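You operate a simulated robot arm through the tools that you are given. There is no shell and no other tool. Be economical: measure what you need, move in short steps, check, and stop when the job is done.

Carry out the task below with a simulated robot arm. There is one attempt and no reset: what you move stays moved.

TASK
Put the blue card stand on the top of the bag cupboard away on the top of the store bench. Stack the nut sign labelled "pecan" from the top shelf of the steel cart on top of the nut sign that says "walnuts". Take the tray with the yellow sticker and leave it on the top of the feed belt. Close the card box door. Open the tray bench drawer, take the test weight that says "500 g" from the top of the store bench and put it in the inside of the tray bench drawer and shut the drawer again. Press the black tester button two times. Put the small banded tray stack from the top of the store bench on the finished shelf of the steel rack and the medium banded tray stack on the lower shelf of the bucket bench. Pull the lower bench drawer open. The order is free. Set down upright: blue card stand, test weight, banded tray stack.

It is judged by the outcome, as a careful person would: the job done as asked, and still so three seconds after it is handed in. It fails if anything else is knocked over, pushed out of place, dropped, spilled or broken.

THE ROBOT
A 7-joint arm with a two-finger parallel gripper on a trunk, on a base that drives. Base frame: it is fixed to the floor where the robot stands at the start and does not move with it; the origin is under the middle of the robot, x ahead of it, y to its left, z up; the surface under the hand at the start is at about z = 760. Readings come in mm, rad, newtons and seconds.
With the tool pointing down near the work surface it reaches from about 480 to 920 mm from the robot's upright axis, wherever it stands. Its first joint turns from -2.007 to 2.007 rad. Places, roughly: banded tray stack [-6000, -3500, 1000]; black tester button [-5900, -5500, 1000]; blue card stand [750, -250, 750]; card box door [-6000, -1800, 1300]; finished shelf of the steel rack [-6000, -2700, 1400]; inside of the tray bench drawer [-5800, 1800, 700]; lower bench drawer [-5900, -3700, 600]; lower shelf of the bucket bench [-5800, 700, 300]; nut sign [-5750, -1000, 1000]; test weight [-6000, -3500, 1000]; top of the feed belt [-1100, -1600, 1400]; top of the store bench [-5900, -3500, 900]; tray bench drawer [-5700, 1800, 800]; tray with the yellow sticker (19x16x7 cm) [-6000, -1000, 600]. Payload 3.91 kg.
Tool frame: the origin (TCP) lies between the finger pads and is the grasp point; the fingertips stand 30 mm ahead of it; z points along the fingers, y is the line along which they close. Largest opening 110 mm; finger width 20, thickness 10; the body of the gripper, 48 by 112 mm, starts 55 mm behind the TCP.
Orientation is that of the tool frame in the base frame, as a unit quaternion [x, y, z, w]. With the fingers straight down and closing along the base's y, the tool's x points along the base's -x, its y along +y and its z along -z.

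THE INTERFACE
- The arm moves only by the tool step_arm. Its argument "targets" is a list of rows, each an object (a shift or turn left out is 0, a gripper value left out holds the last) with "dp": the shift along the base's x, y, z in units of 250 mm (1.0 is 250 mm), a list of three; "rot": the turn, a rotation vector about the base's x, y, z in units of 180 degrees (1.0 is 180 degrees), a list of three. In form: [{"dp": [tx, ty, tz], "rot": [ax, ay, az]}, ...]. A call has 1 to 8 rows; each row is the pose to reach, as a shift and turn from the pose commanded when the call began. "fingers" is the gripper command, from -1 (shut) to 1 (fully open), values between in proportion, set as the call begins (left out, the last holds). A call with a number of a shift or a turn outside -1 to 1 is refused whole. A row lasts 0.2 s, in which the tool goes at most 50 mm and 0.15 rad; a call with a longer step from one row to the next is refused whole, and so is a gripper value outside its range. Where a pose cannot be reached the arm comes as near as it can. A force on the tool above 40 N (or 10 N above the force at the start of the call, whichever is more), or a blocked arm, ends the call early, and 0.2 s more pass. The fingers move at their own pace (about 153 mm/s each) and stop on an object; they squeeze with about 40 N. The grip force told is the motor's: it shows also when the fingers shut on nothing. Time passes only in rows, and 0.2 s behind the last, so rows that repeat a pose let the fingers close. It gives the time, the measured TCP pose, the force on the tool (base axes), the opening and the grip force at its end, in the units of the frame above (readings bear some noise), with the torque about the TCP (base axes, N m) and any sound that the robot's microphone picked up.
- Cameras (640 x 400 px; columns grow to the right, rows downward): "scene" is now at [212.5, 150, 1298]; the picture's right is [-0.63, -0.78, 0.00], its down [-0.38, 0.31, -0.87] and it looks along [0.68, -0.55, -0.49] (base axes); focal length 279 px, centre (320, 200). "wrist" rides on the gripper at [72, 17, -103] in the tool frame; the picture's right is [-0.23, 0.97, 0.00], its down [-0.76, -0.18, -0.62] and it looks along [-0.61, -0.14, 0.78] (tool axes); focal length 222 px, centre (320, 200).
- grab_frame(camera): a new picture of that camera. The clock stands still meanwhile.
- lift_body(by): slides the trunk up (or, below 0, down) by that many mm; the arm and the scene camera ride with it, the base frame stays. It gives what a move gives, with no picture.
- drive_base(legs): drives the robot by 1 to 6 legs, each [ahead, left, turn to the left] in mm, mm and rad, along the robot's own axes; the way and the turn of a leg run together, so that a leg with both is an arc; at most 1500 mm and 3.142 rad a leg. The arm and the cameras ride along, it lands a little off, and it stops where it bumps. It gives what a move gives.
- aim_head(pan, tilt): turns the head with the scene camera to pan (to the left, within 1.396 rad either way) and tilt (down, from -0.506 to 1.204), counted from straight ahead of the robot. It gives what a move gives.
- measure_at(camera, pixels): for up to 12 pixels [column, row] of the newest picture of that camera ("zoom" is the newest enlarged one), the place [x, y, z] in the base frame of the surface seen there, good to about 2 mm. The clock stands still meanwhile.
- inspect(camera, box): a new picture of the part [left, top, right, bottom] of that camera's present view, enlarged. The clock stands still meanwhile.
- close_job(): hands the job in; it is judged then, once.

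Work in short steps. Measure before you move; look again where a grasp or a placing could have gone wrong, and mend it. You have 329 turns and 204 pictures in all, those below and enlarged ones among them. Open the gripper and draw the arm clear of the work before you hand the job in, unless the task says otherwise; then end with one line.

The tools are called after "Request:" as name(argument=value, ...) on one line, values as JSON. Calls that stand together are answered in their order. step_arm: Moves the arm, as the interface text tells. Its arguments: {"type":"object","properties":{"targets":{"type":"array","items":{"type":"object","properties":{"dp":{"type":"array","items":{"type":"number"}},"rot":{"type":"array","items":{"type":"number"}}}}},"fingers":{"type":"number"}},"required":["targets"]} The other tools are called the same way: lift_body (by) slides the trunk up or down; drive_base (legs) drives the base; aim_head (pan, tilt) turns the head that bears the scene camera; grab_frame (camera) takes a picture; measure_at (camera, pixels) gives the place of the surface under pixels of a picture; inspect (camera, box) takes an enlarged picture of a part of a camera's view; close_job () hands the job in.

At the start:

```text
t: 0.0
eef_pos: [549.2, -376.8, 1051.7]
tcp_rot: [0.0, 1.0, 0.0, 0.001]
force: [0.1, 0.6, -0.3]
torque: [0.03, -0.02, 0.0]
finger_gap: 109.7
grasp_force: 0.2
trunk travel left (down, up): [-625.0, 365.0]
robot x, y, heading: [-4.3, -0.2, 0.002]
head pan, tilt: [-0.682, 0.515]
```

scene: 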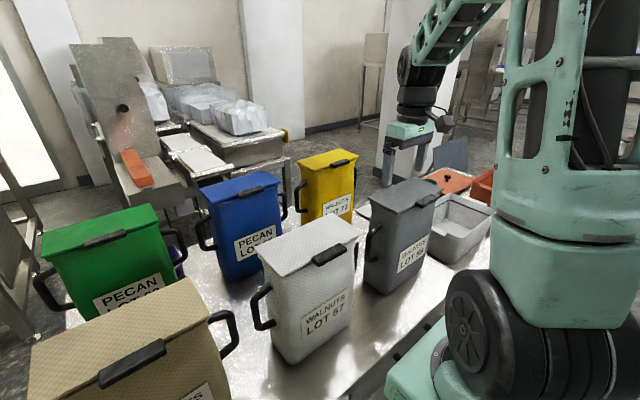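
wrist: 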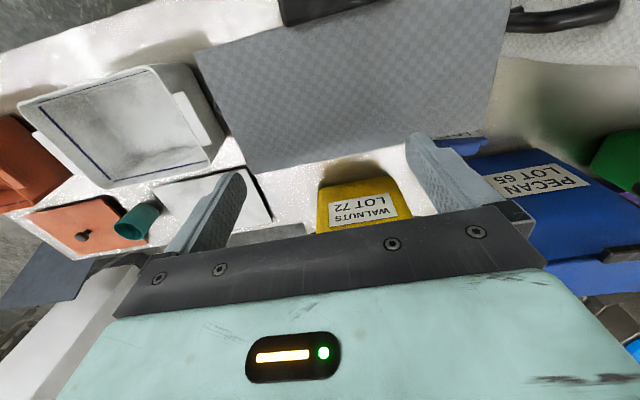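

I look at the scene around the start to find the blue card stand, which should be near [750,-250,750].

Request:
aim_head(pan=-0.35, tilt=0.7)

Request:
grab_frame(camera="scene")

Request:
inspect(camera="wrist", box=[0, 60, 640, 280])

```text
t: 0.8
eef_pos: [549.3, -375.3, 1051.3]
tcp_rot: [0.0, 1.0, 0.0, 0.0]
force: [-0.3, -0.2, 1.3]
torque: [0.02, 0.04, -0.02]
finger_gap: 110.2
grasp_force: 0.0
trunk travel left (down, up): [-625.0, 365.0]
robot x, y, heading: [-1.1, 0.3, -0.001]
head pan, tilt: [-0.351, 0.7]
```

```text
201 pictures are left
```

scene: 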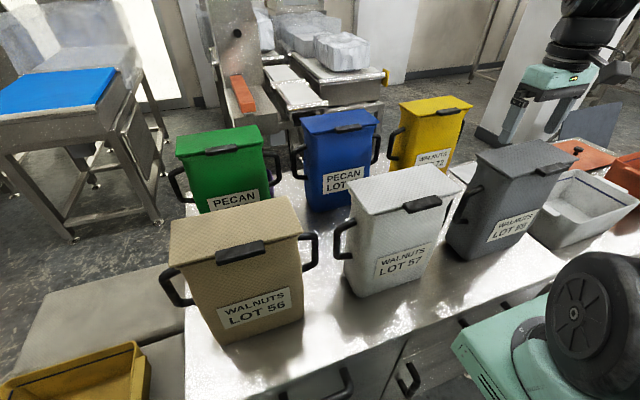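

```text
1.00 times, centred on (320, 170) of wrist (not enlarged: the box is as wide or as high as the picture)
```

zoom: 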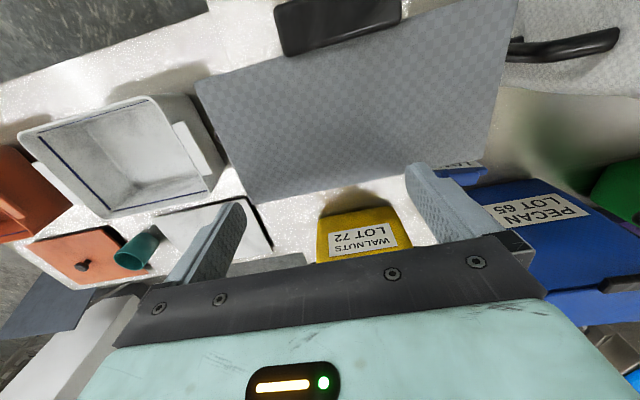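

The bags hide the table behind them; I raise the trunk to look from above.

Request:
lift_body(by=360)

Request:
grab_frame(camera="scene")

Request:
grab_frame(camera="wrist")

```text
t: 4.3
eef_pos: [549.7, -376.1, 1411.9]
tcp_rot: [0.0, 1.0, 0.0, 0.0]
force: [-0.6, 0.7, -0.2]
torque: [0.01, 0.01, 0.01]
finger_gap: 109.9
grasp_force: 0.1
trunk travel left (down, up): [-985.0, 5.0]
robot x, y, heading: [-3.1, -1.3, 0.004]
head pan, tilt: [-0.351, 0.7]
```

```text
199 pictures are left
```

scene: 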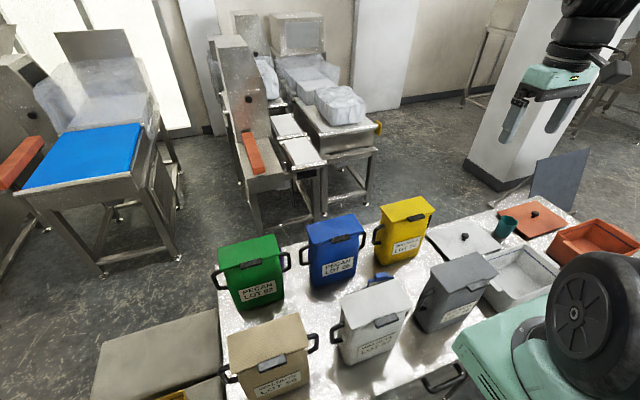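

```text
198 pictures are left
```

wrist: 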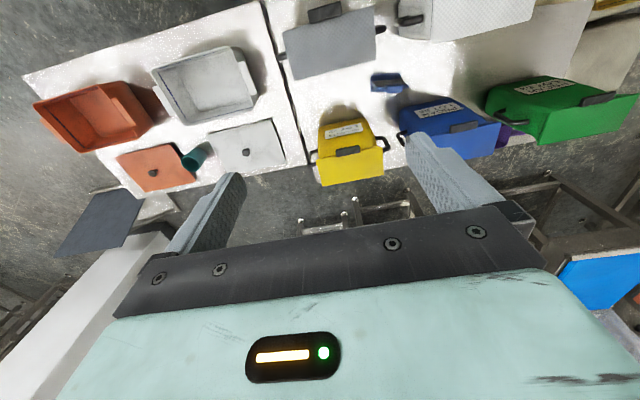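

A small blue object sits between the bags at wrist (388,82) and scene (380,279); I zoom in and measure it.

Request:
inspect(camera="wrist", box=[320, 40, 480, 140])

Request:
measure_at(camera="wrist", pixels=[[374, 76], [402, 74], [374, 90], [402, 91], [388, 77], [388, 88], [380, 66], [435, 10], [340, 45], [345, 128], [440, 110], [405, 100]])

Request:
inspect(camera="scene", box=[280, 180, 520, 330])

```text
4.00 times, centred on (400, 90) of wrist
```

zoom: 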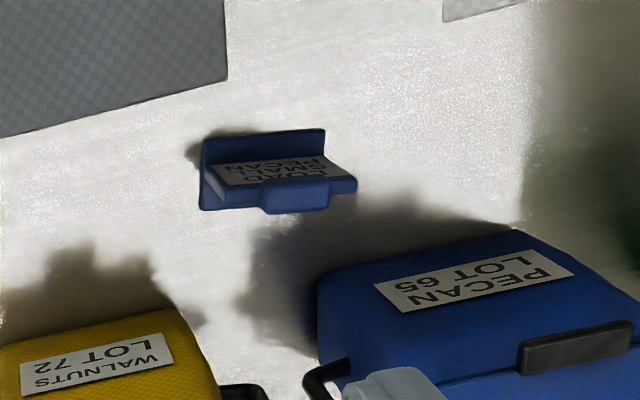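

```text
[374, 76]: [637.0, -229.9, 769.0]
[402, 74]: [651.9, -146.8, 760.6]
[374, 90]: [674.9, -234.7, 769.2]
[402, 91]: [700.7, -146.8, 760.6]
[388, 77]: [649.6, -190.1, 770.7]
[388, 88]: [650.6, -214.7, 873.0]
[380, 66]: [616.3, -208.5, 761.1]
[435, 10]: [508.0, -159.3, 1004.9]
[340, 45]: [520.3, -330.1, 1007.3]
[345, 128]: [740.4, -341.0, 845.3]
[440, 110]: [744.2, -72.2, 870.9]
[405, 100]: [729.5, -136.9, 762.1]
```

```text
2.67 times, centred on (400, 255) of scene
```

zoom: 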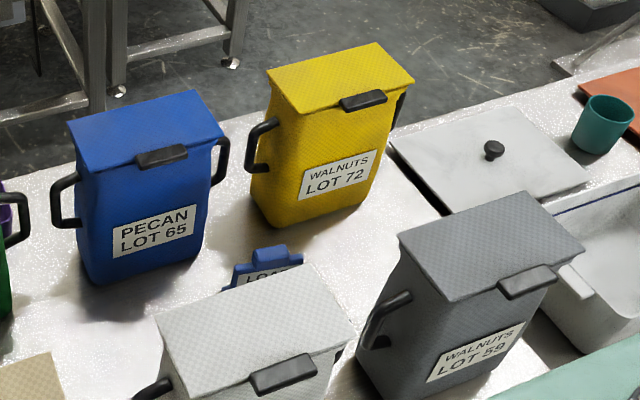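

The card stand sits near (650,-200). I zoom in closer for its shape.

Request:
inspect(camera="wrist", box=[356, 62, 420, 102])

Request:
measure_at(camera="wrist", pixels=[[376, 42], [405, 25], [288, 70], [312, 40], [330, 80], [345, 120], [385, 150], [430, 125], [400, 15], [480, 60]])

```text
10.00 times, centred on (388, 82) of wrist
```

zoom: 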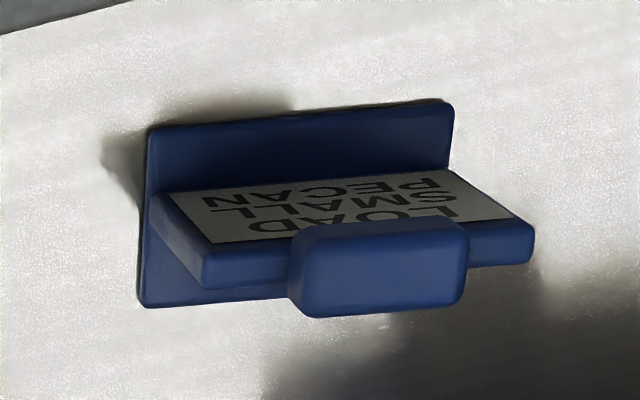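

```text
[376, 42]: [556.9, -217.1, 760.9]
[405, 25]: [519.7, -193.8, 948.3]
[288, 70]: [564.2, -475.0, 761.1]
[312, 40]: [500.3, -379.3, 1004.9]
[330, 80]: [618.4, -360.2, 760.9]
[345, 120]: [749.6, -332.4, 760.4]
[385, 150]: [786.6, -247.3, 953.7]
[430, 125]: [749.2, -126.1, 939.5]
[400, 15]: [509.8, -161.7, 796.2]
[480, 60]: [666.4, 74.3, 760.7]
```

Request:
measure_at(camera="zoom", pixels=[[155, 135], [445, 110], [142, 300], [200, 280], [525, 255], [170, 200], [450, 175], [300, 240], [460, 225], [310, 300], [455, 300], [380, 265]])

```text
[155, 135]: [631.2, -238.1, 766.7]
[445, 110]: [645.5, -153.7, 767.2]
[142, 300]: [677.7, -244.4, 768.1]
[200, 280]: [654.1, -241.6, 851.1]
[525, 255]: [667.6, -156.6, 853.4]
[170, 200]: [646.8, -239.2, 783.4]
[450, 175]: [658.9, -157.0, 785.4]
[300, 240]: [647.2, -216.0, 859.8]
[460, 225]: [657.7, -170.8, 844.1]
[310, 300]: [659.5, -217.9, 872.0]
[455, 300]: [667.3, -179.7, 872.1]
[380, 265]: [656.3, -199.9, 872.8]
```

The stand's tab is centred near (658,-198), z 850–873, and the stand is yawed about 10° clockwise. I bring the tool over it and turn it so the fingers close across the tab's thickness.

Request:
step_arm(targets=[{"dp": [0.055, 0.09, 0], "rot": [0, 0, 0.0446]}, {"dp": [0.11, 0.18, 0], "rot": [0, 0, 0.0892]}, {"dp": [0.165, 0.27, 0], "rot": [0, 0, 0.1338]}, {"dp": [0.22, 0.36, 0], "rot": [0, 0, 0.1784]}, {"dp": [0.275, 0.45, 0], "rot": [0, 0, 0.223]}, {"dp": [0.33, 0.54, 0], "rot": [0, 0, 0.2676]}, {"dp": [0.38, 0.63, 0], "rot": [0, 0, 0.3122]}, {"dp": [0.433, 0.712, 0], "rot": [0, 0, 0.3568]}], fingers=0.0)

Request:
step_arm(targets=[{"dp": [0, 0, -0.15], "rot": [0, 0, 0.0446]}, {"dp": [0, 0, -0.3], "rot": [0, 0, 0.0888]}, {"dp": [0, 0, -0.45], "rot": [0, 0, 0.0888]}, {"dp": [0, 0, -0.6], "rot": [0, 0, 0.0888]}, {"dp": [0, 0, -0.8], "rot": [0, 0, 0.0888]}])

Request:
grab_frame(camera="wrist")

Request:
grab_frame(camera="scene")

```text
t: 6.1
eef_pos: [657.8, -198.6, 1414.2]
tcp_rot: [-0.531, 0.847, 0.001, 0.0]
force: [-0.1, 0.3, 0.5]
torque: [0.01, -0.03, -0.02]
finger_gap: 55.1
grasp_force: 0.1
trunk travel left (down, up): [-985.0, 5.0]
robot x, y, heading: [-0.4, 1.6, -0.0]
head pan, tilt: [-0.351, 0.7]
```

```text
t: 7.3
eef_pos: [655.8, -198.6, 1212.6]
tcp_rot: [-0.644, 0.765, -0.001, 0.001]
force: [0.2, 0.0, -0.7]
torque: [-0.03, -0.04, 0.0]
finger_gap: 54.9
grasp_force: 0.1
trunk travel left (down, up): [-985.0, 5.0]
robot x, y, heading: [3.5, -0.3, 0.0]
head pan, tilt: [-0.351, 0.7]
```

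```text
194 pictures are left
```

wrist: 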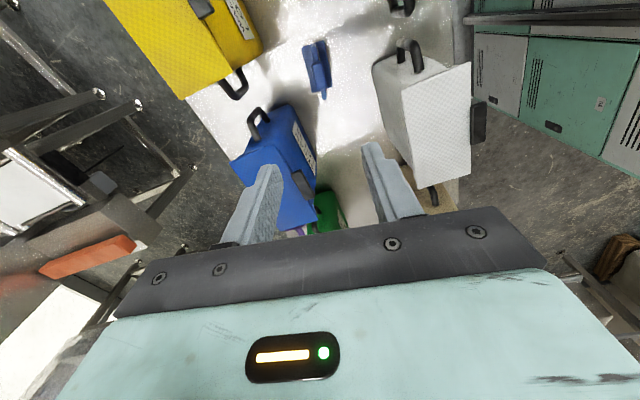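

```text
193 pictures are left
```

scene: 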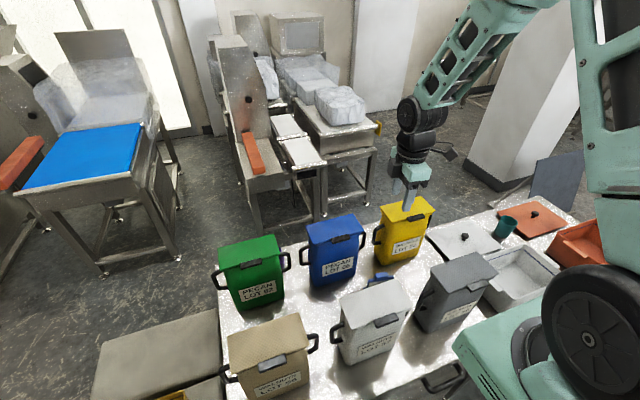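

Clear path. I lower the trunk 240 mm to view the tab closely.

Request:
lift_body(by=-240)

Request:
grab_frame(camera="wrist")

```text
t: 9.8
eef_pos: [656.2, -198.1, 972.7]
tcp_rot: [-0.643, 0.766, 0.0, 0.0]
force: [-0.2, -0.2, 0.0]
torque: [0.01, -0.04, 0.0]
finger_gap: 54.9
grasp_force: 0.2
trunk travel left (down, up): [-745.0, 245.0]
robot x, y, heading: [0.9, 1.8, -0.004]
head pan, tilt: [-0.351, 0.7]
```

```text
192 pictures are left
```

wrist: 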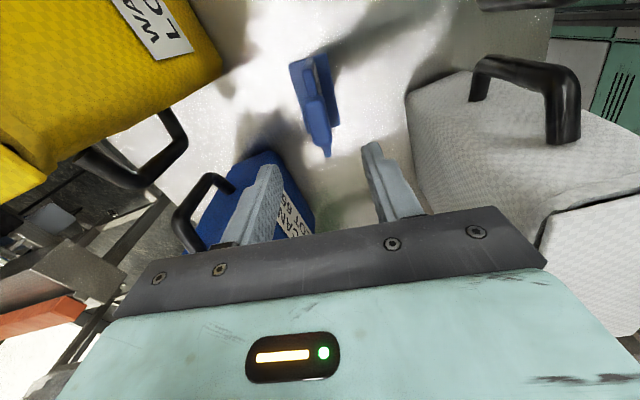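

I measure the tab corners and the nearby bags' edges.

Request:
inspect(camera="wrist", box=[256, 40, 384, 170])

Request:
measure_at(camera="wrist", pixels=[[310, 103], [325, 98], [315, 130], [327, 145], [330, 125], [185, 140], [410, 95], [480, 85], [225, 180], [215, 60]])

```text
3.08 times, centred on (320, 105) of wrist
```

zoom: 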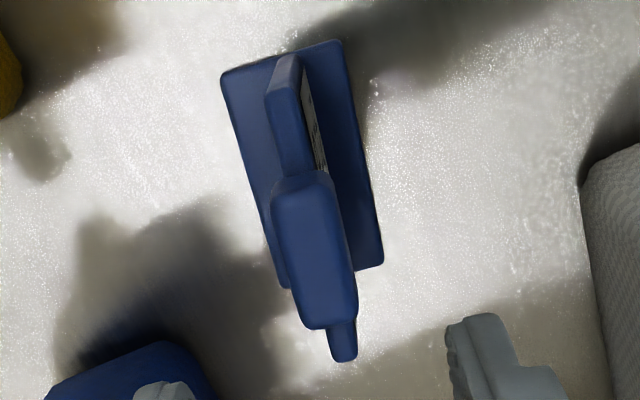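

```text
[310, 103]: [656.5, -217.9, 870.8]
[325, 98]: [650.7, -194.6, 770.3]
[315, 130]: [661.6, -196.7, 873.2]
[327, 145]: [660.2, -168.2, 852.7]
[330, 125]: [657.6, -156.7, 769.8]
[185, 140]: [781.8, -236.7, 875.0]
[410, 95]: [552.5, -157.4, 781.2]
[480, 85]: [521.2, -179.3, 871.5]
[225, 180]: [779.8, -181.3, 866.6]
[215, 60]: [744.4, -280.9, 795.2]
```

Request:
measure_at(camera="zoom", pixels=[[282, 195], [335, 195], [305, 320], [350, 310], [300, 250], [338, 245], [318, 250]])

```text
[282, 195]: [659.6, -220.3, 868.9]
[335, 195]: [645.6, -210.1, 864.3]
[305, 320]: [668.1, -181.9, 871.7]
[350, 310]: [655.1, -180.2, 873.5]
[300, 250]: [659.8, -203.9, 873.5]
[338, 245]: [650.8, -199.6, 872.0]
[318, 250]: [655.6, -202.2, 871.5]
```

Tab centre is about (657,-200), top at 873. I lower 115 mm in short rows and close.

Request:
step_arm(targets=[{"dp": [0.004, -0.008, -0.16]}, {"dp": [0.004, -0.008, -0.32]}, {"dp": [0.004, -0.008, -0.46]}, {"dp": [0.004, -0.008, -0.46]}])

Request:
step_arm(targets=[{"dp": [0, 0, 0]}, {"dp": [0, 0, 0]}, {"dp": [0, 0, 0]}], fingers=-1)

Request:
grab_frame(camera="wrist")

```text
t: 10.8
eef_pos: [654.6, -200.1, 858.1]
tcp_rot: [-0.644, 0.765, 0.0, 0.0]
force: [0.6, 0.0, -0.4]
torque: [-0.02, -0.01, 0.01]
finger_gap: 55.2
grasp_force: 0.2
trunk travel left (down, up): [-745.0, 245.0]
robot x, y, heading: [-1.4, -0.7, 0.001]
head pan, tilt: [-0.351, 0.7]
```

```text
t: 11.6
eef_pos: [654.9, -198.9, 860.3]
tcp_rot: [-0.644, 0.765, -0.001, 0.0]
force: [0.5, -0.1, 0.8]
torque: [-0.01, 0.0, 0.0]
finger_gap: 19.3
grasp_force: 39.8
trunk travel left (down, up): [-745.0, 245.0]
robot x, y, heading: [0.1, -3.2, 0.001]
head pan, tilt: [-0.351, 0.7]
```

```text
190 pictures are left
```

wrist: 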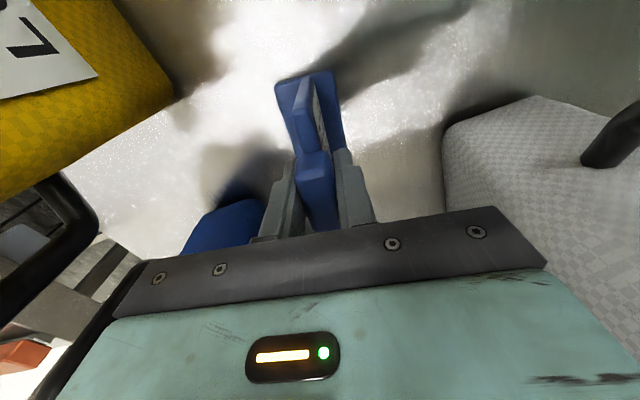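

Gripped (gap 19 mm, 40 N). I lift with the trunk.

Request:
lift_body(by=240)

Request:
step_arm(targets=[{"dp": [0, 0, 0.2]}, {"dp": [0, 0, 0.4]}, {"dp": [0, 0, 0.6]}, {"dp": [-0.1, -0.1, 0.7]}, {"dp": [-0.25, -0.2, 0.7]}, {"dp": [-0.4, -0.3, 0.7]}])

Request:
aim_head(pan=1.39, tilt=0.4)

Request:
grab_frame(camera="scene")

Request:
grab_frame(camera="wrist")

```text
t: 14.1
eef_pos: [654.1, -199.1, 1098.0]
tcp_rot: [-0.644, 0.765, 0.0, 0.0]
force: [-0.4, 0.2, -0.2]
torque: [0.0, -0.01, 0.05]
finger_gap: 19.5
grasp_force: 40.1
trunk travel left (down, up): [-985.0, 5.0]
robot x, y, heading: [-0.1, 0.2, 0.003]
head pan, tilt: [-0.351, 0.7]
```

```text
t: 15.5
eef_pos: [557.9, -277.0, 1276.9]
tcp_rot: [-0.645, 0.764, 0.0, 0.0]
force: [0.1, -0.1, -0.7]
torque: [-0.02, 0.01, 0.01]
finger_gap: 19.6
grasp_force: 40.5
trunk travel left (down, up): [-985.0, 5.0]
robot x, y, heading: [1.7, 4.2, 0.003]
head pan, tilt: [-0.351, 0.7]
```

```text
t: 17.3
eef_pos: [558.4, -276.6, 1275.4]
tcp_rot: [-0.644, 0.765, 0.0, 0.0]
force: [-0.4, 0.3, -0.6]
torque: [0.02, 0.01, 0.03]
finger_gap: 19.5
grasp_force: 39.5
trunk travel left (down, up): [-985.0, 5.0]
robot x, y, heading: [-0.9, -3.6, -0.001]
head pan, tilt: [1.389, 0.4]
```

```text
189 pictures are left
```

scene: 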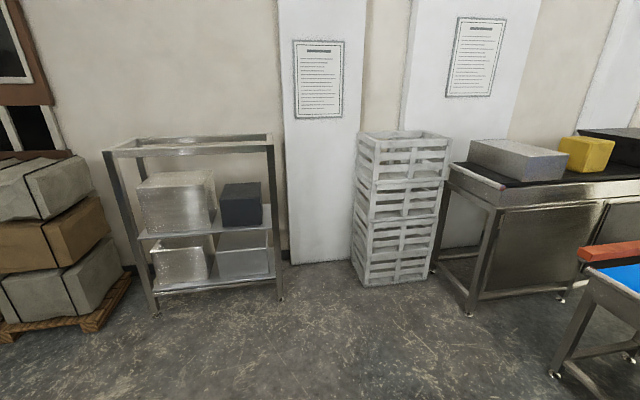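

```text
188 pictures are left
```

wrist: 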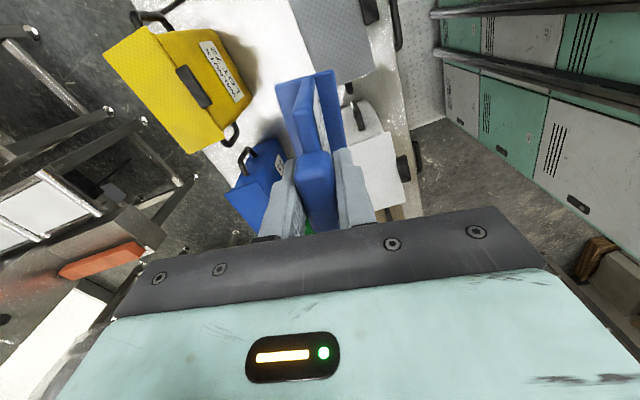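

I measure the lockers behind-right and the left surroundings before turning.

Request:
measure_at(camera="wrist", pixels=[[450, 100], [500, 185], [560, 240], [460, 60], [600, 235], [500, 40], [450, 170]])

Request:
measure_at(camera="scene", pixels=[[150, 315], [280, 300], [360, 280], [470, 315], [560, 375], [80, 340], [320, 390]])

Request:
aim_head(pan=-1.39, tilt=0.5)

Request:
grab_frame(camera="scene")

```text
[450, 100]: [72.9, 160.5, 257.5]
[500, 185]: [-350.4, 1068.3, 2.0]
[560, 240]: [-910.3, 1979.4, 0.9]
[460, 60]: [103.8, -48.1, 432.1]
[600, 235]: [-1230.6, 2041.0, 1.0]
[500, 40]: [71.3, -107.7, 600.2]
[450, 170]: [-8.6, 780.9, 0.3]
```

```text
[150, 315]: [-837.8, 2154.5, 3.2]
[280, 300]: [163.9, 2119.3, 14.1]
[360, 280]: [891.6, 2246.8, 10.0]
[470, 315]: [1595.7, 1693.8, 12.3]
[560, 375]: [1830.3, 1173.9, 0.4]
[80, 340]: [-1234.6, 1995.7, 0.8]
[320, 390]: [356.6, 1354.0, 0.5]
```

```text
t: 19.7
eef_pos: [557.7, -276.6, 1275.3]
tcp_rot: [-0.644, 0.765, 0.0, 0.0]
force: [0.4, 0.9, -1.5]
torque: [-0.01, 0.01, -0.05]
finger_gap: 19.7
grasp_force: 40.2
trunk travel left (down, up): [-985.0, 5.0]
robot x, y, heading: [-0.7, -1.9, 0.002]
head pan, tilt: [-1.389, 0.499]
```

```text
187 pictures are left
```

scene: 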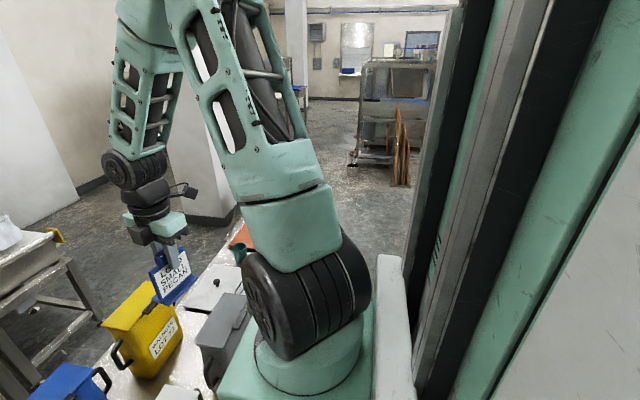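

Mint parts are the robot itself; the floor to the left is open. I back off a little and turn left, then look.

Request:
drive_base(legs=[[-300, 0, 0], [0, 0, 1.57]])

Request:
aim_head(pan=1.39, tilt=0.3)

Request:
grab_frame(camera="scene")

Request:
aim_head(pan=0.5, tilt=0.3)

Request:
grab_frame(camera="scene")

```text
t: 25.7
eef_pos: [-38.5, 566.6, 1276.5]
tcp_rot: [0.998, -0.07, 0.0, 0.0]
force: [0.6, -0.6, -1.0]
torque: [-0.01, 0.02, 0.02]
finger_gap: 19.4
grasp_force: 39.8
trunk travel left (down, up): [-985.0, 5.0]
robot x, y, heading: [-299.7, 2.1, 1.596]
head pan, tilt: [-1.389, 0.499]
```

```text
t: 28.1
eef_pos: [-37.6, 566.1, 1274.9]
tcp_rot: [0.997, -0.071, 0.0, -0.001]
force: [-0.2, 0.6, -1.3]
torque: [-0.01, 0.0, 0.01]
finger_gap: 19.7
grasp_force: 39.5
trunk travel left (down, up): [-985.0, 5.0]
robot x, y, heading: [-297.9, 4.1, 1.602]
head pan, tilt: [1.389, 0.3]
```

```text
186 pictures are left
```

scene: 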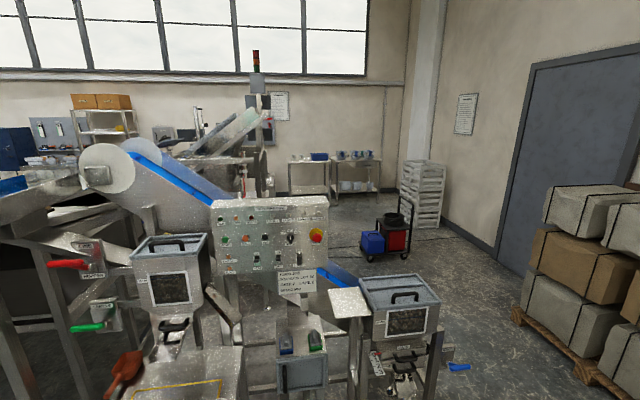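

```text
t: 29.3
eef_pos: [-38.1, 567.1, 1275.9]
tcp_rot: [0.997, -0.071, -0.001, 0.0]
force: [-1.0, 1.0, -1.4]
torque: [0.0, 0.02, -0.02]
finger_gap: 19.6
grasp_force: 40.0
trunk travel left (down, up): [-985.0, 5.0]
robot x, y, heading: [-300.1, 2.9, 1.602]
head pan, tilt: [0.499, 0.3]
```

```text
185 pictures are left
```

scene: 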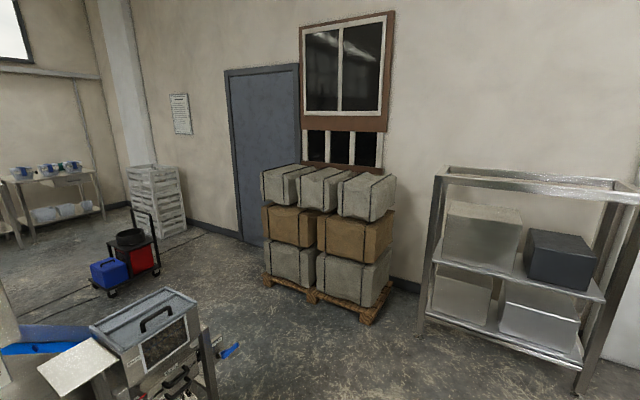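

A machine stands behind the start position. I measure its extents and the passage around it.

Request:
measure_at(camera="scene", pixels=[[100, 290], [150, 280], [130, 230], [190, 230], [265, 280], [360, 320], [420, 335], [30, 235], [105, 190], [235, 350], [110, 380], [140, 350]])

Request:
aim_head(pan=1.39, tilt=0.5)

Request:
grab_frame(camera="scene")

Request:
measure_at(camera="scene", pixels=[[440, 310], [400, 215], [270, 150], [180, 185], [240, 300], [100, 80], [350, 245], [380, 200], [320, 110], [20, 100], [300, 350], [180, 340]])

```text
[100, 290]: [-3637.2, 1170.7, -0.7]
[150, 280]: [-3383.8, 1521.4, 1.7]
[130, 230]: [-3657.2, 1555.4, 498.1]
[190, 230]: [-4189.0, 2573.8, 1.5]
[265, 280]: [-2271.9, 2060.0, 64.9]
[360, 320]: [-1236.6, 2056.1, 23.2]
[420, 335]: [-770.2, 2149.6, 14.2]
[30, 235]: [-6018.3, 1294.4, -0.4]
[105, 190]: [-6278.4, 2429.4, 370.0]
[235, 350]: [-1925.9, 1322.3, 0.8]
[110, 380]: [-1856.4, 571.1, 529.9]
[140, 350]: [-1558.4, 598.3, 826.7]
```

```text
t: 30.5
eef_pos: [-38.5, 566.7, 1275.7]
tcp_rot: [0.997, -0.071, 0.001, 0.0]
force: [-0.7, 0.0, -0.9]
torque: [0.0, -0.03, 0.0]
finger_gap: 19.5
grasp_force: 40.1
trunk travel left (down, up): [-985.0, 5.0]
robot x, y, heading: [-296.7, 3.0, 1.6]
head pan, tilt: [1.389, 0.499]
```

```text
184 pictures are left
```

scene: 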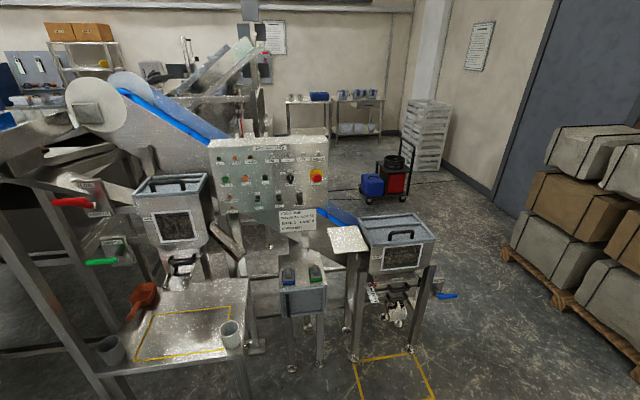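

```text
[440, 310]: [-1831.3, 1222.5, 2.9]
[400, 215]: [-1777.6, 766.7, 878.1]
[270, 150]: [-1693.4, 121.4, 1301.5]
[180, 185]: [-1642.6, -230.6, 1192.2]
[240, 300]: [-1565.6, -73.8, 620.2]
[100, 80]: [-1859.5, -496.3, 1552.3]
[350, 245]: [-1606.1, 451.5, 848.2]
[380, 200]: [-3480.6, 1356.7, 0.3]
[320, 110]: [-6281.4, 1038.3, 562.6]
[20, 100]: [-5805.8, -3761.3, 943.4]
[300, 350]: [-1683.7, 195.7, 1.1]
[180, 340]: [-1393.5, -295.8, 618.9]
```

The machine spans x<-1400 and y up to ~1000; the aisle runs at y≈1400. I drive there, turn to face -x and look again.

Request:
drive_base(legs=[[1200, 0, 0], [0, 0, 1.54]])

Request:
aim_head(pan=0.2, tilt=0.5)

Request:
grab_frame(camera="scene")

```text
t: 40.4
eef_pos: [-901.2, 1490.4, 1275.7]
tcp_rot: [0.762, 0.647, 0.001, 0.0]
force: [-1.1, 0.0, -1.9]
torque: [0.02, 0.0, -0.01]
finger_gap: 19.6
grasp_force: 40.1
trunk travel left (down, up): [-985.0, 5.0]
robot x, y, heading: [-342.7, 1218.9, -3.136]
head pan, tilt: [1.389, 0.499]
```

```text
t: 41.8
eef_pos: [-899.6, 1489.9, 1276.0]
tcp_rot: [0.762, 0.648, 0.0, -0.001]
force: [-0.9, 0.1, -0.8]
torque: [-0.03, -0.03, -0.04]
finger_gap: 19.6
grasp_force: 40.2
trunk travel left (down, up): [-985.0, 5.0]
robot x, y, heading: [-339.8, 1219.4, -3.137]
head pan, tilt: [0.201, 0.499]
```

```text
183 pictures are left
```

scene: 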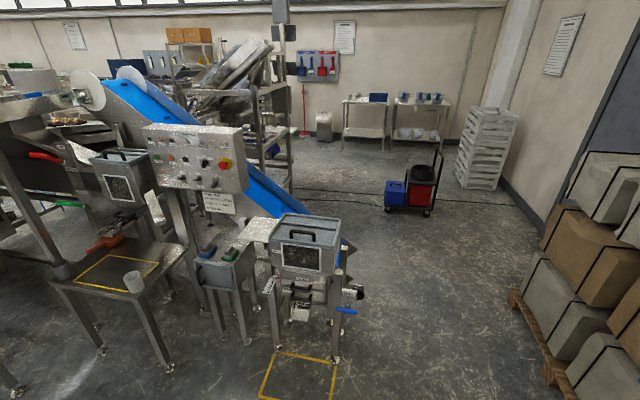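

Request:
measure_at(camera="scene", pixels=[[330, 365], [365, 292], [345, 310], [395, 212], [435, 218], [350, 245], [290, 195], [585, 215], [560, 385], [490, 190], [370, 155], [300, 135]])

```text
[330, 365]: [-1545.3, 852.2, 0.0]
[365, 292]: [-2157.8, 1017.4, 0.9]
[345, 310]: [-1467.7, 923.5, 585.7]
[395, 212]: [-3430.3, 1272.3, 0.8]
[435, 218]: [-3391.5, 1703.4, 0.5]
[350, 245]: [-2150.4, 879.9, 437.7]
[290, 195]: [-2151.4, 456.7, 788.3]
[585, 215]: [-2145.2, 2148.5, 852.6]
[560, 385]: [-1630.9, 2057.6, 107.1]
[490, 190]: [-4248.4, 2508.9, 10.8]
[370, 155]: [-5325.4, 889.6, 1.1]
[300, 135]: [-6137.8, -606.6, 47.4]
```

Aisle is clear to x≈-3300 at y 1000–2000. I drive along it to about x=-2650, avoiding the bucket trolley, and look left.

Request:
drive_base(legs=[[1200, -120, 0], [1050, 0, 0]])

Request:
aim_head(pan=0.9, tilt=0.5)

Request:
grab_frame(camera="scene")

Request:
measure_at(camera="scene", pixels=[[320, 380], [320, 300], [320, 250], [200, 350], [200, 250], [420, 250], [420, 300], [500, 300], [120, 300], [560, 250], [260, 220], [380, 220]])

```text
t: 52.9
eef_pos: [-3150.2, 1595.7, 1275.6]
tcp_rot: [0.763, 0.647, -0.001, 0.0]
force: [0.0, -0.4, -0.9]
torque: [0.04, 0.0, -0.03]
finger_gap: 19.7
grasp_force: 39.7
trunk travel left (down, up): [-985.0, 5.0]
robot x, y, heading: [-2590.1, 1321.7, -3.138]
head pan, tilt: [0.201, 0.499]
```

```text
t: 54.0
eef_pos: [-3152.0, 1596.5, 1274.9]
tcp_rot: [0.763, 0.647, 0.0, 0.0]
force: [0.3, 0.3, -2.3]
torque: [-0.01, 0.0, -0.03]
finger_gap: 19.6
grasp_force: 40.0
trunk travel left (down, up): [-985.0, 5.0]
robot x, y, heading: [-2591.8, 1319.0, -3.134]
head pan, tilt: [0.901, 0.499]
```

```text
182 pictures are left
```

scene: 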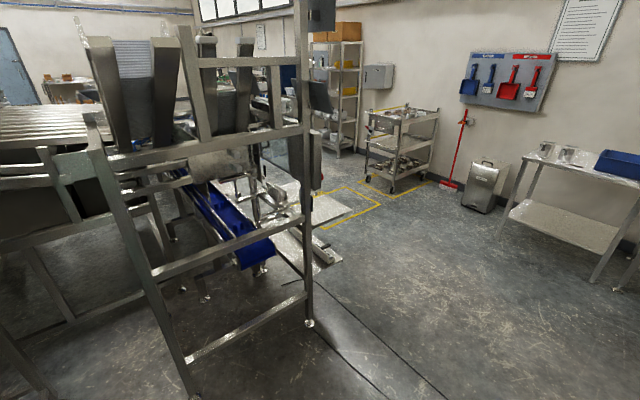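

```text
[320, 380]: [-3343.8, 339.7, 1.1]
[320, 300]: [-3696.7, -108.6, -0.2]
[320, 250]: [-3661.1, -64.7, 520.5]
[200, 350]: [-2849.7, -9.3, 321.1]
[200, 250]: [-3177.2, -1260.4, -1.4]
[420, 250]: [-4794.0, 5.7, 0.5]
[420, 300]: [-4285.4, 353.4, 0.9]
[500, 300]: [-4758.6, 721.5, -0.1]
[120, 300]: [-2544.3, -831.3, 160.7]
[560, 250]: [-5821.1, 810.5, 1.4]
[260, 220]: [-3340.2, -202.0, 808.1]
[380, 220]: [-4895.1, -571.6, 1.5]
```

Gap between the ladder frame leg (-3340,340) and the trolley (y≥1170) is about 830 mm; I go through its centre at y≈750, then on to x≈-4600.

Request:
drive_base(legs=[[430, 570, 0], [1480, 0, 0]])

Request:
aim_head(pan=1.3, tilt=0.4)

Request:
grab_frame(camera="scene")

Request:
aim_head(pan=0.3, tilt=0.4)

Request:
grab_frame(camera="scene")

```text
t: 65.0
eef_pos: [-5086.2, 947.3, 1275.0]
tcp_rot: [0.752, 0.659, 0.0, 0.0]
force: [0.3, -0.5, -1.8]
torque: [0.01, 0.01, 0.01]
finger_gap: 19.4
grasp_force: 39.6
trunk travel left (down, up): [-985.0, 5.0]
robot x, y, heading: [-4515.0, 694.5, -3.104]
head pan, tilt: [0.901, 0.499]
```

```text
t: 65.8
eef_pos: [-5085.5, 948.8, 1274.6]
tcp_rot: [0.752, 0.659, 0.001, 0.0]
force: [0.1, 0.3, -0.3]
torque: [0.01, -0.03, -0.04]
finger_gap: 19.8
grasp_force: 40.1
trunk travel left (down, up): [-985.0, 5.0]
robot x, y, heading: [-4518.0, 693.4, -3.103]
head pan, tilt: [1.3, 0.4]
```

```text
181 pictures are left
```

scene: 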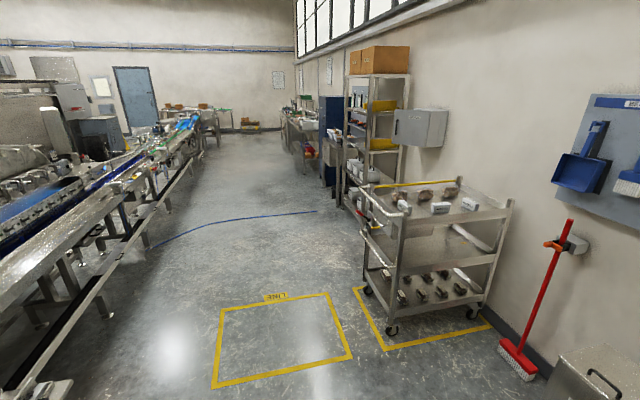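

```text
t: 67.1
eef_pos: [-5085.8, 947.7, 1274.8]
tcp_rot: [0.752, 0.659, 0.0, 0.0]
force: [0.1, -0.6, -2.2]
torque: [0.02, 0.0, 0.03]
finger_gap: 19.4
grasp_force: 40.2
trunk travel left (down, up): [-985.0, 5.0]
robot x, y, heading: [-4516.2, 693.2, -3.098]
head pan, tilt: [0.3, 0.4]
```

```text
180 pictures are left
```

scene: 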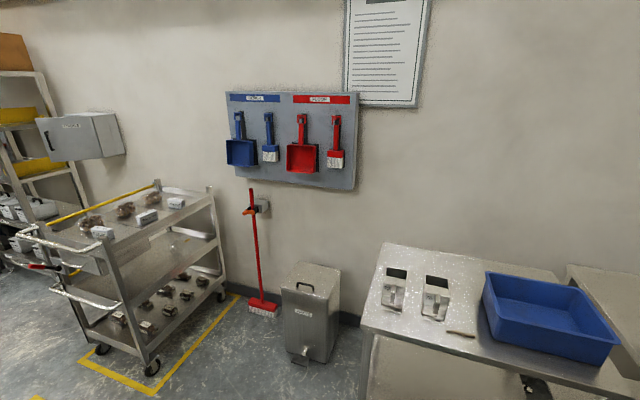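

I turn to face down the aisle (−y) and look.

Request:
drive_base(legs=[[250, 0, 0], [0, 0, 1.53]])

Request:
aim_head(pan=0.0, tilt=0.45)

Request:
grab_frame(camera="scene")

Request:
measure_at(camera="scene", pixels=[[200, 300], [220, 220], [150, 350], [260, 170], [240, 160], [400, 290], [330, 130], [395, 160], [360, 190], [340, 150]])

```text
t: 72.7
eef_pos: [-5037.9, 122.2, 1274.9]
tcp_rot: [0.078, 0.997, 0.0, 0.0]
force: [0.1, -0.3, -1.6]
torque: [0.01, -0.02, 0.01]
finger_gap: 19.5
grasp_force: 40.0
trunk travel left (down, up): [-985.0, 5.0]
robot x, y, heading: [-4770.1, 684.1, -1.556]
head pan, tilt: [0.3, 0.4]
```

```text
t: 73.5
eef_pos: [-5038.4, 122.5, 1275.1]
tcp_rot: [0.079, 0.997, -0.001, 0.0]
force: [0.0, -0.5, -0.7]
torque: [0.01, -0.01, 0.0]
finger_gap: 19.3
grasp_force: 40.1
trunk travel left (down, up): [-985.0, 5.0]
robot x, y, heading: [-4766.2, 686.7, -1.559]
head pan, tilt: [0.0, 0.45]
```

```text
179 pictures are left
```

scene: 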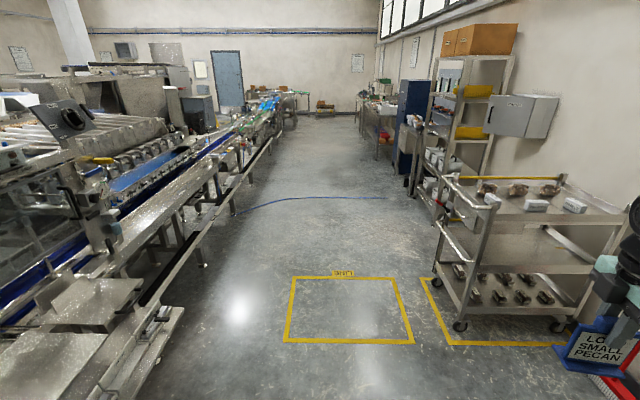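

```text
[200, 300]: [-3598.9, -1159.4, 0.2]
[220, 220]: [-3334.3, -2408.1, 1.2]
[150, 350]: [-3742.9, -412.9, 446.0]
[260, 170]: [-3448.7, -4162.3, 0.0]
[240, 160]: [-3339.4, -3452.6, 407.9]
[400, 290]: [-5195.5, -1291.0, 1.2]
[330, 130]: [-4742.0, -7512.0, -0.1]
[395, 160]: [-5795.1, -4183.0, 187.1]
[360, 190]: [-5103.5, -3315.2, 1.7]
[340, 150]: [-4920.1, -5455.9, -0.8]
```

The aisle at x≈-4770 is clear. I drive to y≈-3500 opposite the store bench and look right.

Request:
drive_base(legs=[[1400, 0, 0], [1400, 0, 0], [1300, 0, 0]])

Request:
aim_head(pan=-1.2, tilt=0.6)

Request:
grab_frame(camera="scene")

```text
t: 93.4
eef_pos: [-4862.6, -4037.5, 1276.3]
tcp_rot: [0.062, 0.998, 0.0, 0.0]
force: [0.8, -0.4, -2.0]
torque: [-0.02, 0.01, 0.01]
finger_gap: 19.5
grasp_force: 40.5
trunk travel left (down, up): [-985.0, 5.0]
robot x, y, heading: [-4612.3, -3467.5, -1.524]
head pan, tilt: [0.0, 0.45]
```

```text
t: 94.8
eef_pos: [-4862.2, -4037.0, 1276.0]
tcp_rot: [0.062, 0.998, 0.0, 0.0]
force: [0.1, 0.4, -1.7]
torque: [0.03, 0.02, -0.01]
finger_gap: 19.3
grasp_force: 39.8
trunk travel left (down, up): [-985.0, 5.0]
robot x, y, heading: [-4613.4, -3468.6, -1.526]
head pan, tilt: [-1.201, 0.6]
```

```text
178 pictures are left
```

scene: 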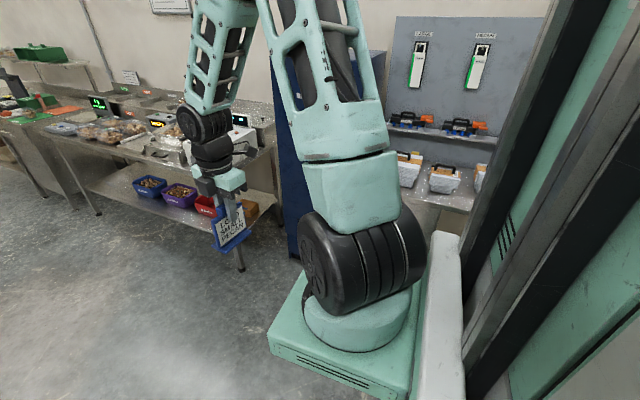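

The arm blocks the view; I turn right to face the store bench.

Request:
drive_base(legs=[[0, 0, -1.6]])

Request:
aim_head(pan=0.0, tilt=0.45)

Request:
grab_frame(camera="scene")

```text
t: 99.1
eef_pos: [-5173.9, -3198.7, 1275.2]
tcp_rot: [0.759, 0.651, 0.0, 0.0]
force: [-0.1, -0.5, -0.9]
torque: [0.02, -0.03, -0.02]
finger_gap: 19.4
grasp_force: 40.2
trunk travel left (down, up): [-985.0, 5.0]
robot x, y, heading: [-4612.7, -3464.5, -3.126]
head pan, tilt: [-1.201, 0.6]
```

```text
t: 100.5
eef_pos: [-5175.0, -3199.0, 1275.0]
tcp_rot: [0.759, 0.651, 0.0, 0.001]
force: [0.5, -0.4, -1.3]
torque: [0.02, 0.0, -0.01]
finger_gap: 19.4
grasp_force: 40.2
trunk travel left (down, up): [-985.0, 5.0]
robot x, y, heading: [-4614.0, -3464.2, -3.12]
head pan, tilt: [0.0, 0.45]
```

```text
177 pictures are left
```

scene: 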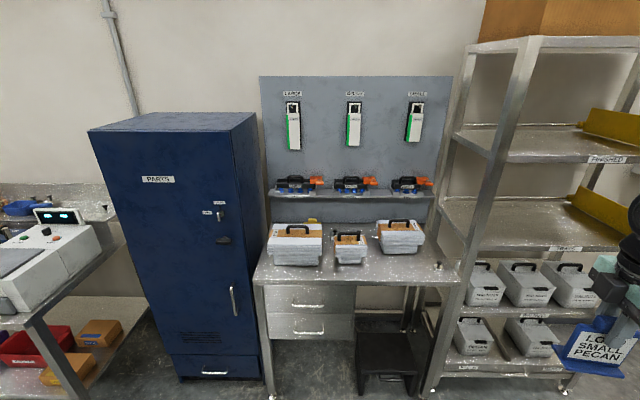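

I zoom in on the store bench and measure it.

Request:
inspect(camera="scene", box=[250, 200, 474, 340])

Request:
measure_at(camera="zoom", pixels=[[30, 245], [580, 245], [540, 150], [520, 185], [130, 80], [280, 110], [420, 70], [350, 200], [450, 200], [120, 185], [170, 320], [170, 375]])

Request:
measure_at(camera="scene", pixels=[[205, 370], [255, 130], [150, 180], [607, 160], [440, 300], [500, 60], [560, 250], [545, 205]])

```text
2.86 times, centred on (362, 270) of scene
```

zoom: 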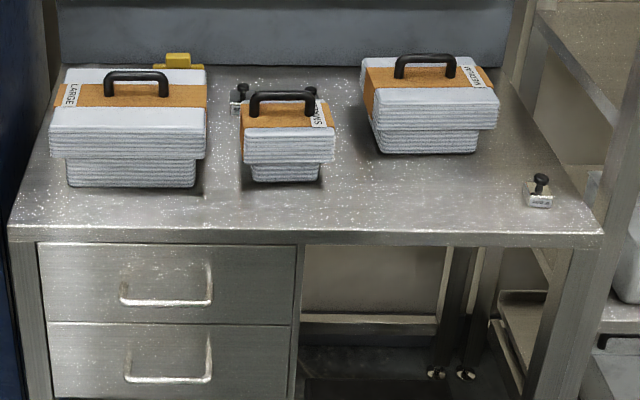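

```text
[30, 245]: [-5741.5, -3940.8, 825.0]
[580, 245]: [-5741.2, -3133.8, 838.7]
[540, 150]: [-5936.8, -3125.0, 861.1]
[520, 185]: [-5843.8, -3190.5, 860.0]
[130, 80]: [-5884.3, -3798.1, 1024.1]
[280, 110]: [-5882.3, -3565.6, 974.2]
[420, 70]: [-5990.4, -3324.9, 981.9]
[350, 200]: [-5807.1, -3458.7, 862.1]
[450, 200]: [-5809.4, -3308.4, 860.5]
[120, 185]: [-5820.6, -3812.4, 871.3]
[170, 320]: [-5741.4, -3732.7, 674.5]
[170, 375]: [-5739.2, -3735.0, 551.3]
```

```text
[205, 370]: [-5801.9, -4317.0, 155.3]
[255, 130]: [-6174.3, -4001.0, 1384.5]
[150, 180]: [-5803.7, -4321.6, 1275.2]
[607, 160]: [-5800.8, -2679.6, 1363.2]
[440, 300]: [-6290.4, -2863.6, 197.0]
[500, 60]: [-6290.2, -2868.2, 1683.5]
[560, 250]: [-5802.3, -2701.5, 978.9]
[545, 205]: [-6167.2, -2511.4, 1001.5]
```

Bench top is z≈860, front edge x≈-5741; there's free space around (-5810,-3330). I drive up to the bench.

Request:
drive_base(legs=[[530, 95, -0.02]])

Request:
aim_head(pan=-0.1, tilt=0.85)

Request:
grab_frame(camera="scene")

Request:
grab_frame(camera="wrist")

```text
t: 103.7
eef_pos: [-5698.6, -3274.4, 1276.2]
tcp_rot: [0.77, 0.638, -0.001, 0.0]
force: [-0.9, 0.5, -0.1]
torque: [-0.01, 0.01, 0.02]
finger_gap: 19.3
grasp_force: 39.7
trunk travel left (down, up): [-985.0, 5.0]
robot x, y, heading: [-5150.2, -3562.8, 3.124]
head pan, tilt: [0.0, 0.45]
```

```text
t: 104.5
eef_pos: [-5699.1, -3273.4, 1275.5]
tcp_rot: [0.771, 0.637, 0.001, 0.0]
force: [-0.3, -0.1, -0.8]
torque: [-0.01, 0.01, 0.01]
finger_gap: 19.5
grasp_force: 39.6
trunk travel left (down, up): [-985.0, 5.0]
robot x, y, heading: [-5146.5, -3563.6, 3.132]
head pan, tilt: [-0.099, 0.85]
```

```text
175 pictures are left
```

scene: 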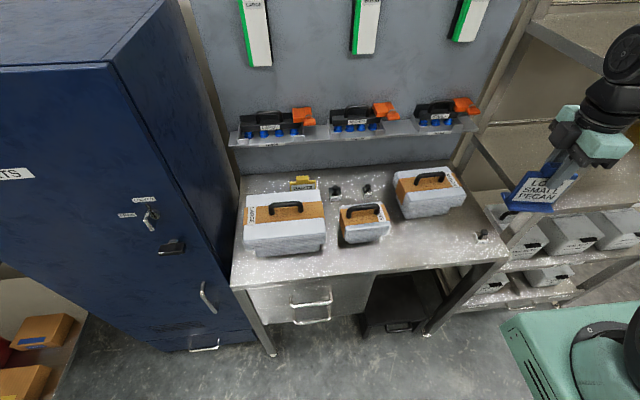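

```text
174 pictures are left
```

wrist: 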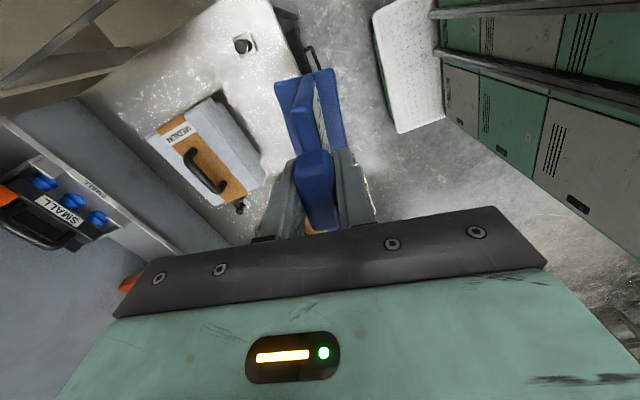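

Request:
inspect(camera="scene", box=[225, 160, 513, 340])

Request:
measure_at(camera="zoom", pixels=[[575, 168], [380, 170], [335, 180], [400, 110], [535, 100], [385, 50], [240, 80], [315, 65], [165, 55], [180, 75], [440, 150], [245, 72]])

Request:
measure_at(camera="wrist", pixels=[[242, 46], [260, 185], [215, 95], [240, 205], [300, 20], [255, 40], [232, 40], [130, 255], [150, 215], [110, 200]])

```text
2.22 times, centred on (369, 250) of scene
```

zoom: 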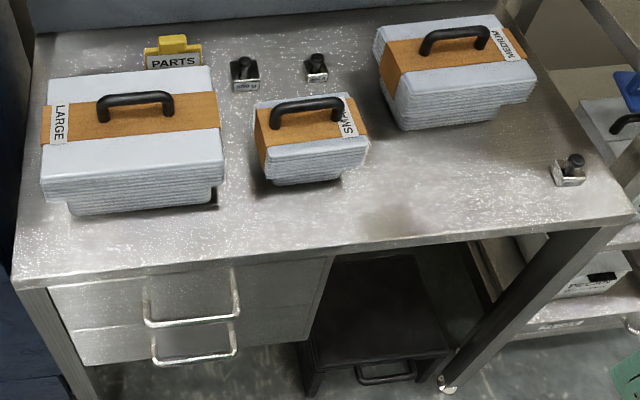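

```text
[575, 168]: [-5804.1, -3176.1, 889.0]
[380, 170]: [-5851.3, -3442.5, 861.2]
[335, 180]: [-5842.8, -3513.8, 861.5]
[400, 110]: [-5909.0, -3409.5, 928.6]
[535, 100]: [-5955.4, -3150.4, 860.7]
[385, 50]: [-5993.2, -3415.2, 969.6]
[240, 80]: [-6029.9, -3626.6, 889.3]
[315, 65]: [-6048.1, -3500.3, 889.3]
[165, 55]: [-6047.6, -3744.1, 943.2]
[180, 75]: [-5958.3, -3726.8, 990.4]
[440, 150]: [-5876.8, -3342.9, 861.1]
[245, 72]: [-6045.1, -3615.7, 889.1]
```

```text
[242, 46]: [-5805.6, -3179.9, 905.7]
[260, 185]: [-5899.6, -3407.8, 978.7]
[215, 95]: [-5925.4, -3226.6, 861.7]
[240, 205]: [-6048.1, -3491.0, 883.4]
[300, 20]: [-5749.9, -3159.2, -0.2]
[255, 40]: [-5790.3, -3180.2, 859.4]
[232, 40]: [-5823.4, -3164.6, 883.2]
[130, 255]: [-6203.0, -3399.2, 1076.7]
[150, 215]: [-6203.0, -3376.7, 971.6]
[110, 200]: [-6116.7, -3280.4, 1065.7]
```

I move above (-5805,-3330), squaring the yaw, then descend towards TCP z≈1000 (stand bottom ~98 mm below TCP).

Request:
step_arm(targets=[{"dp": [-0.14, -0.075, 0], "rot": [0, 0, 0.03]}, {"dp": [-0.28, -0.15, 0], "rot": [0, 0, 0.06]}, {"dp": [-0.424, -0.226, -0.05], "rot": [0, 0, 0.06]}, {"dp": [-0.424, -0.226, -0.25], "rot": [0, 0, 0.06]}, {"dp": [-0.424, -0.226, -0.45], "rot": [0, 0, 0.06]}, {"dp": [-0.424, -0.226, -0.65], "rot": [0, 0, 0.06]}, {"dp": [-0.424, -0.226, -0.85], "rot": [0, 0, 0.06]}, {"dp": [-0.424, -0.226, -1.0], "rot": [0, 0, 0.06]}])

Request:
grab_frame(camera="wrist")

Request:
grab_frame(camera="scene")

```text
t: 106.3
eef_pos: [-5802.3, -3330.6, 1026.3]
tcp_rot: [0.707, 0.707, 0.0, -0.001]
force: [0.0, 0.7, -0.8]
torque: [0.01, 0.03, 0.0]
finger_gap: 19.5
grasp_force: 39.9
trunk travel left (down, up): [-985.0, 5.0]
robot x, y, heading: [-5144.4, -3560.5, 3.125]
head pan, tilt: [-0.099, 0.85]
```

```text
172 pictures are left
```

wrist: 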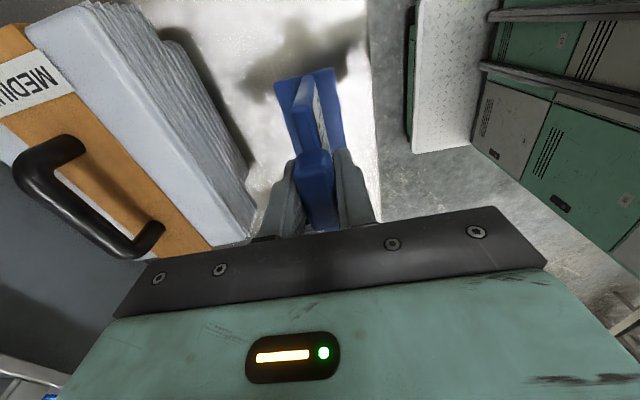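

```text
171 pictures are left
```

scene: 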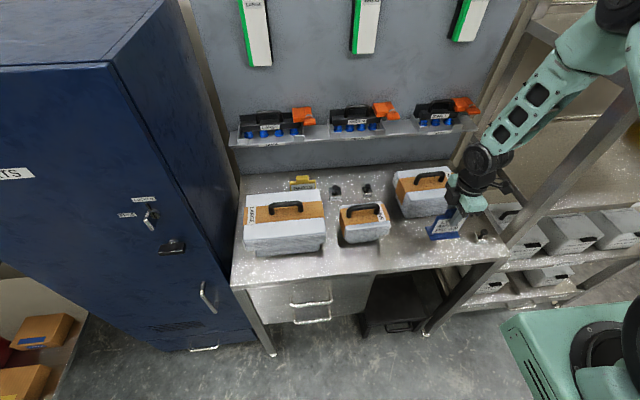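

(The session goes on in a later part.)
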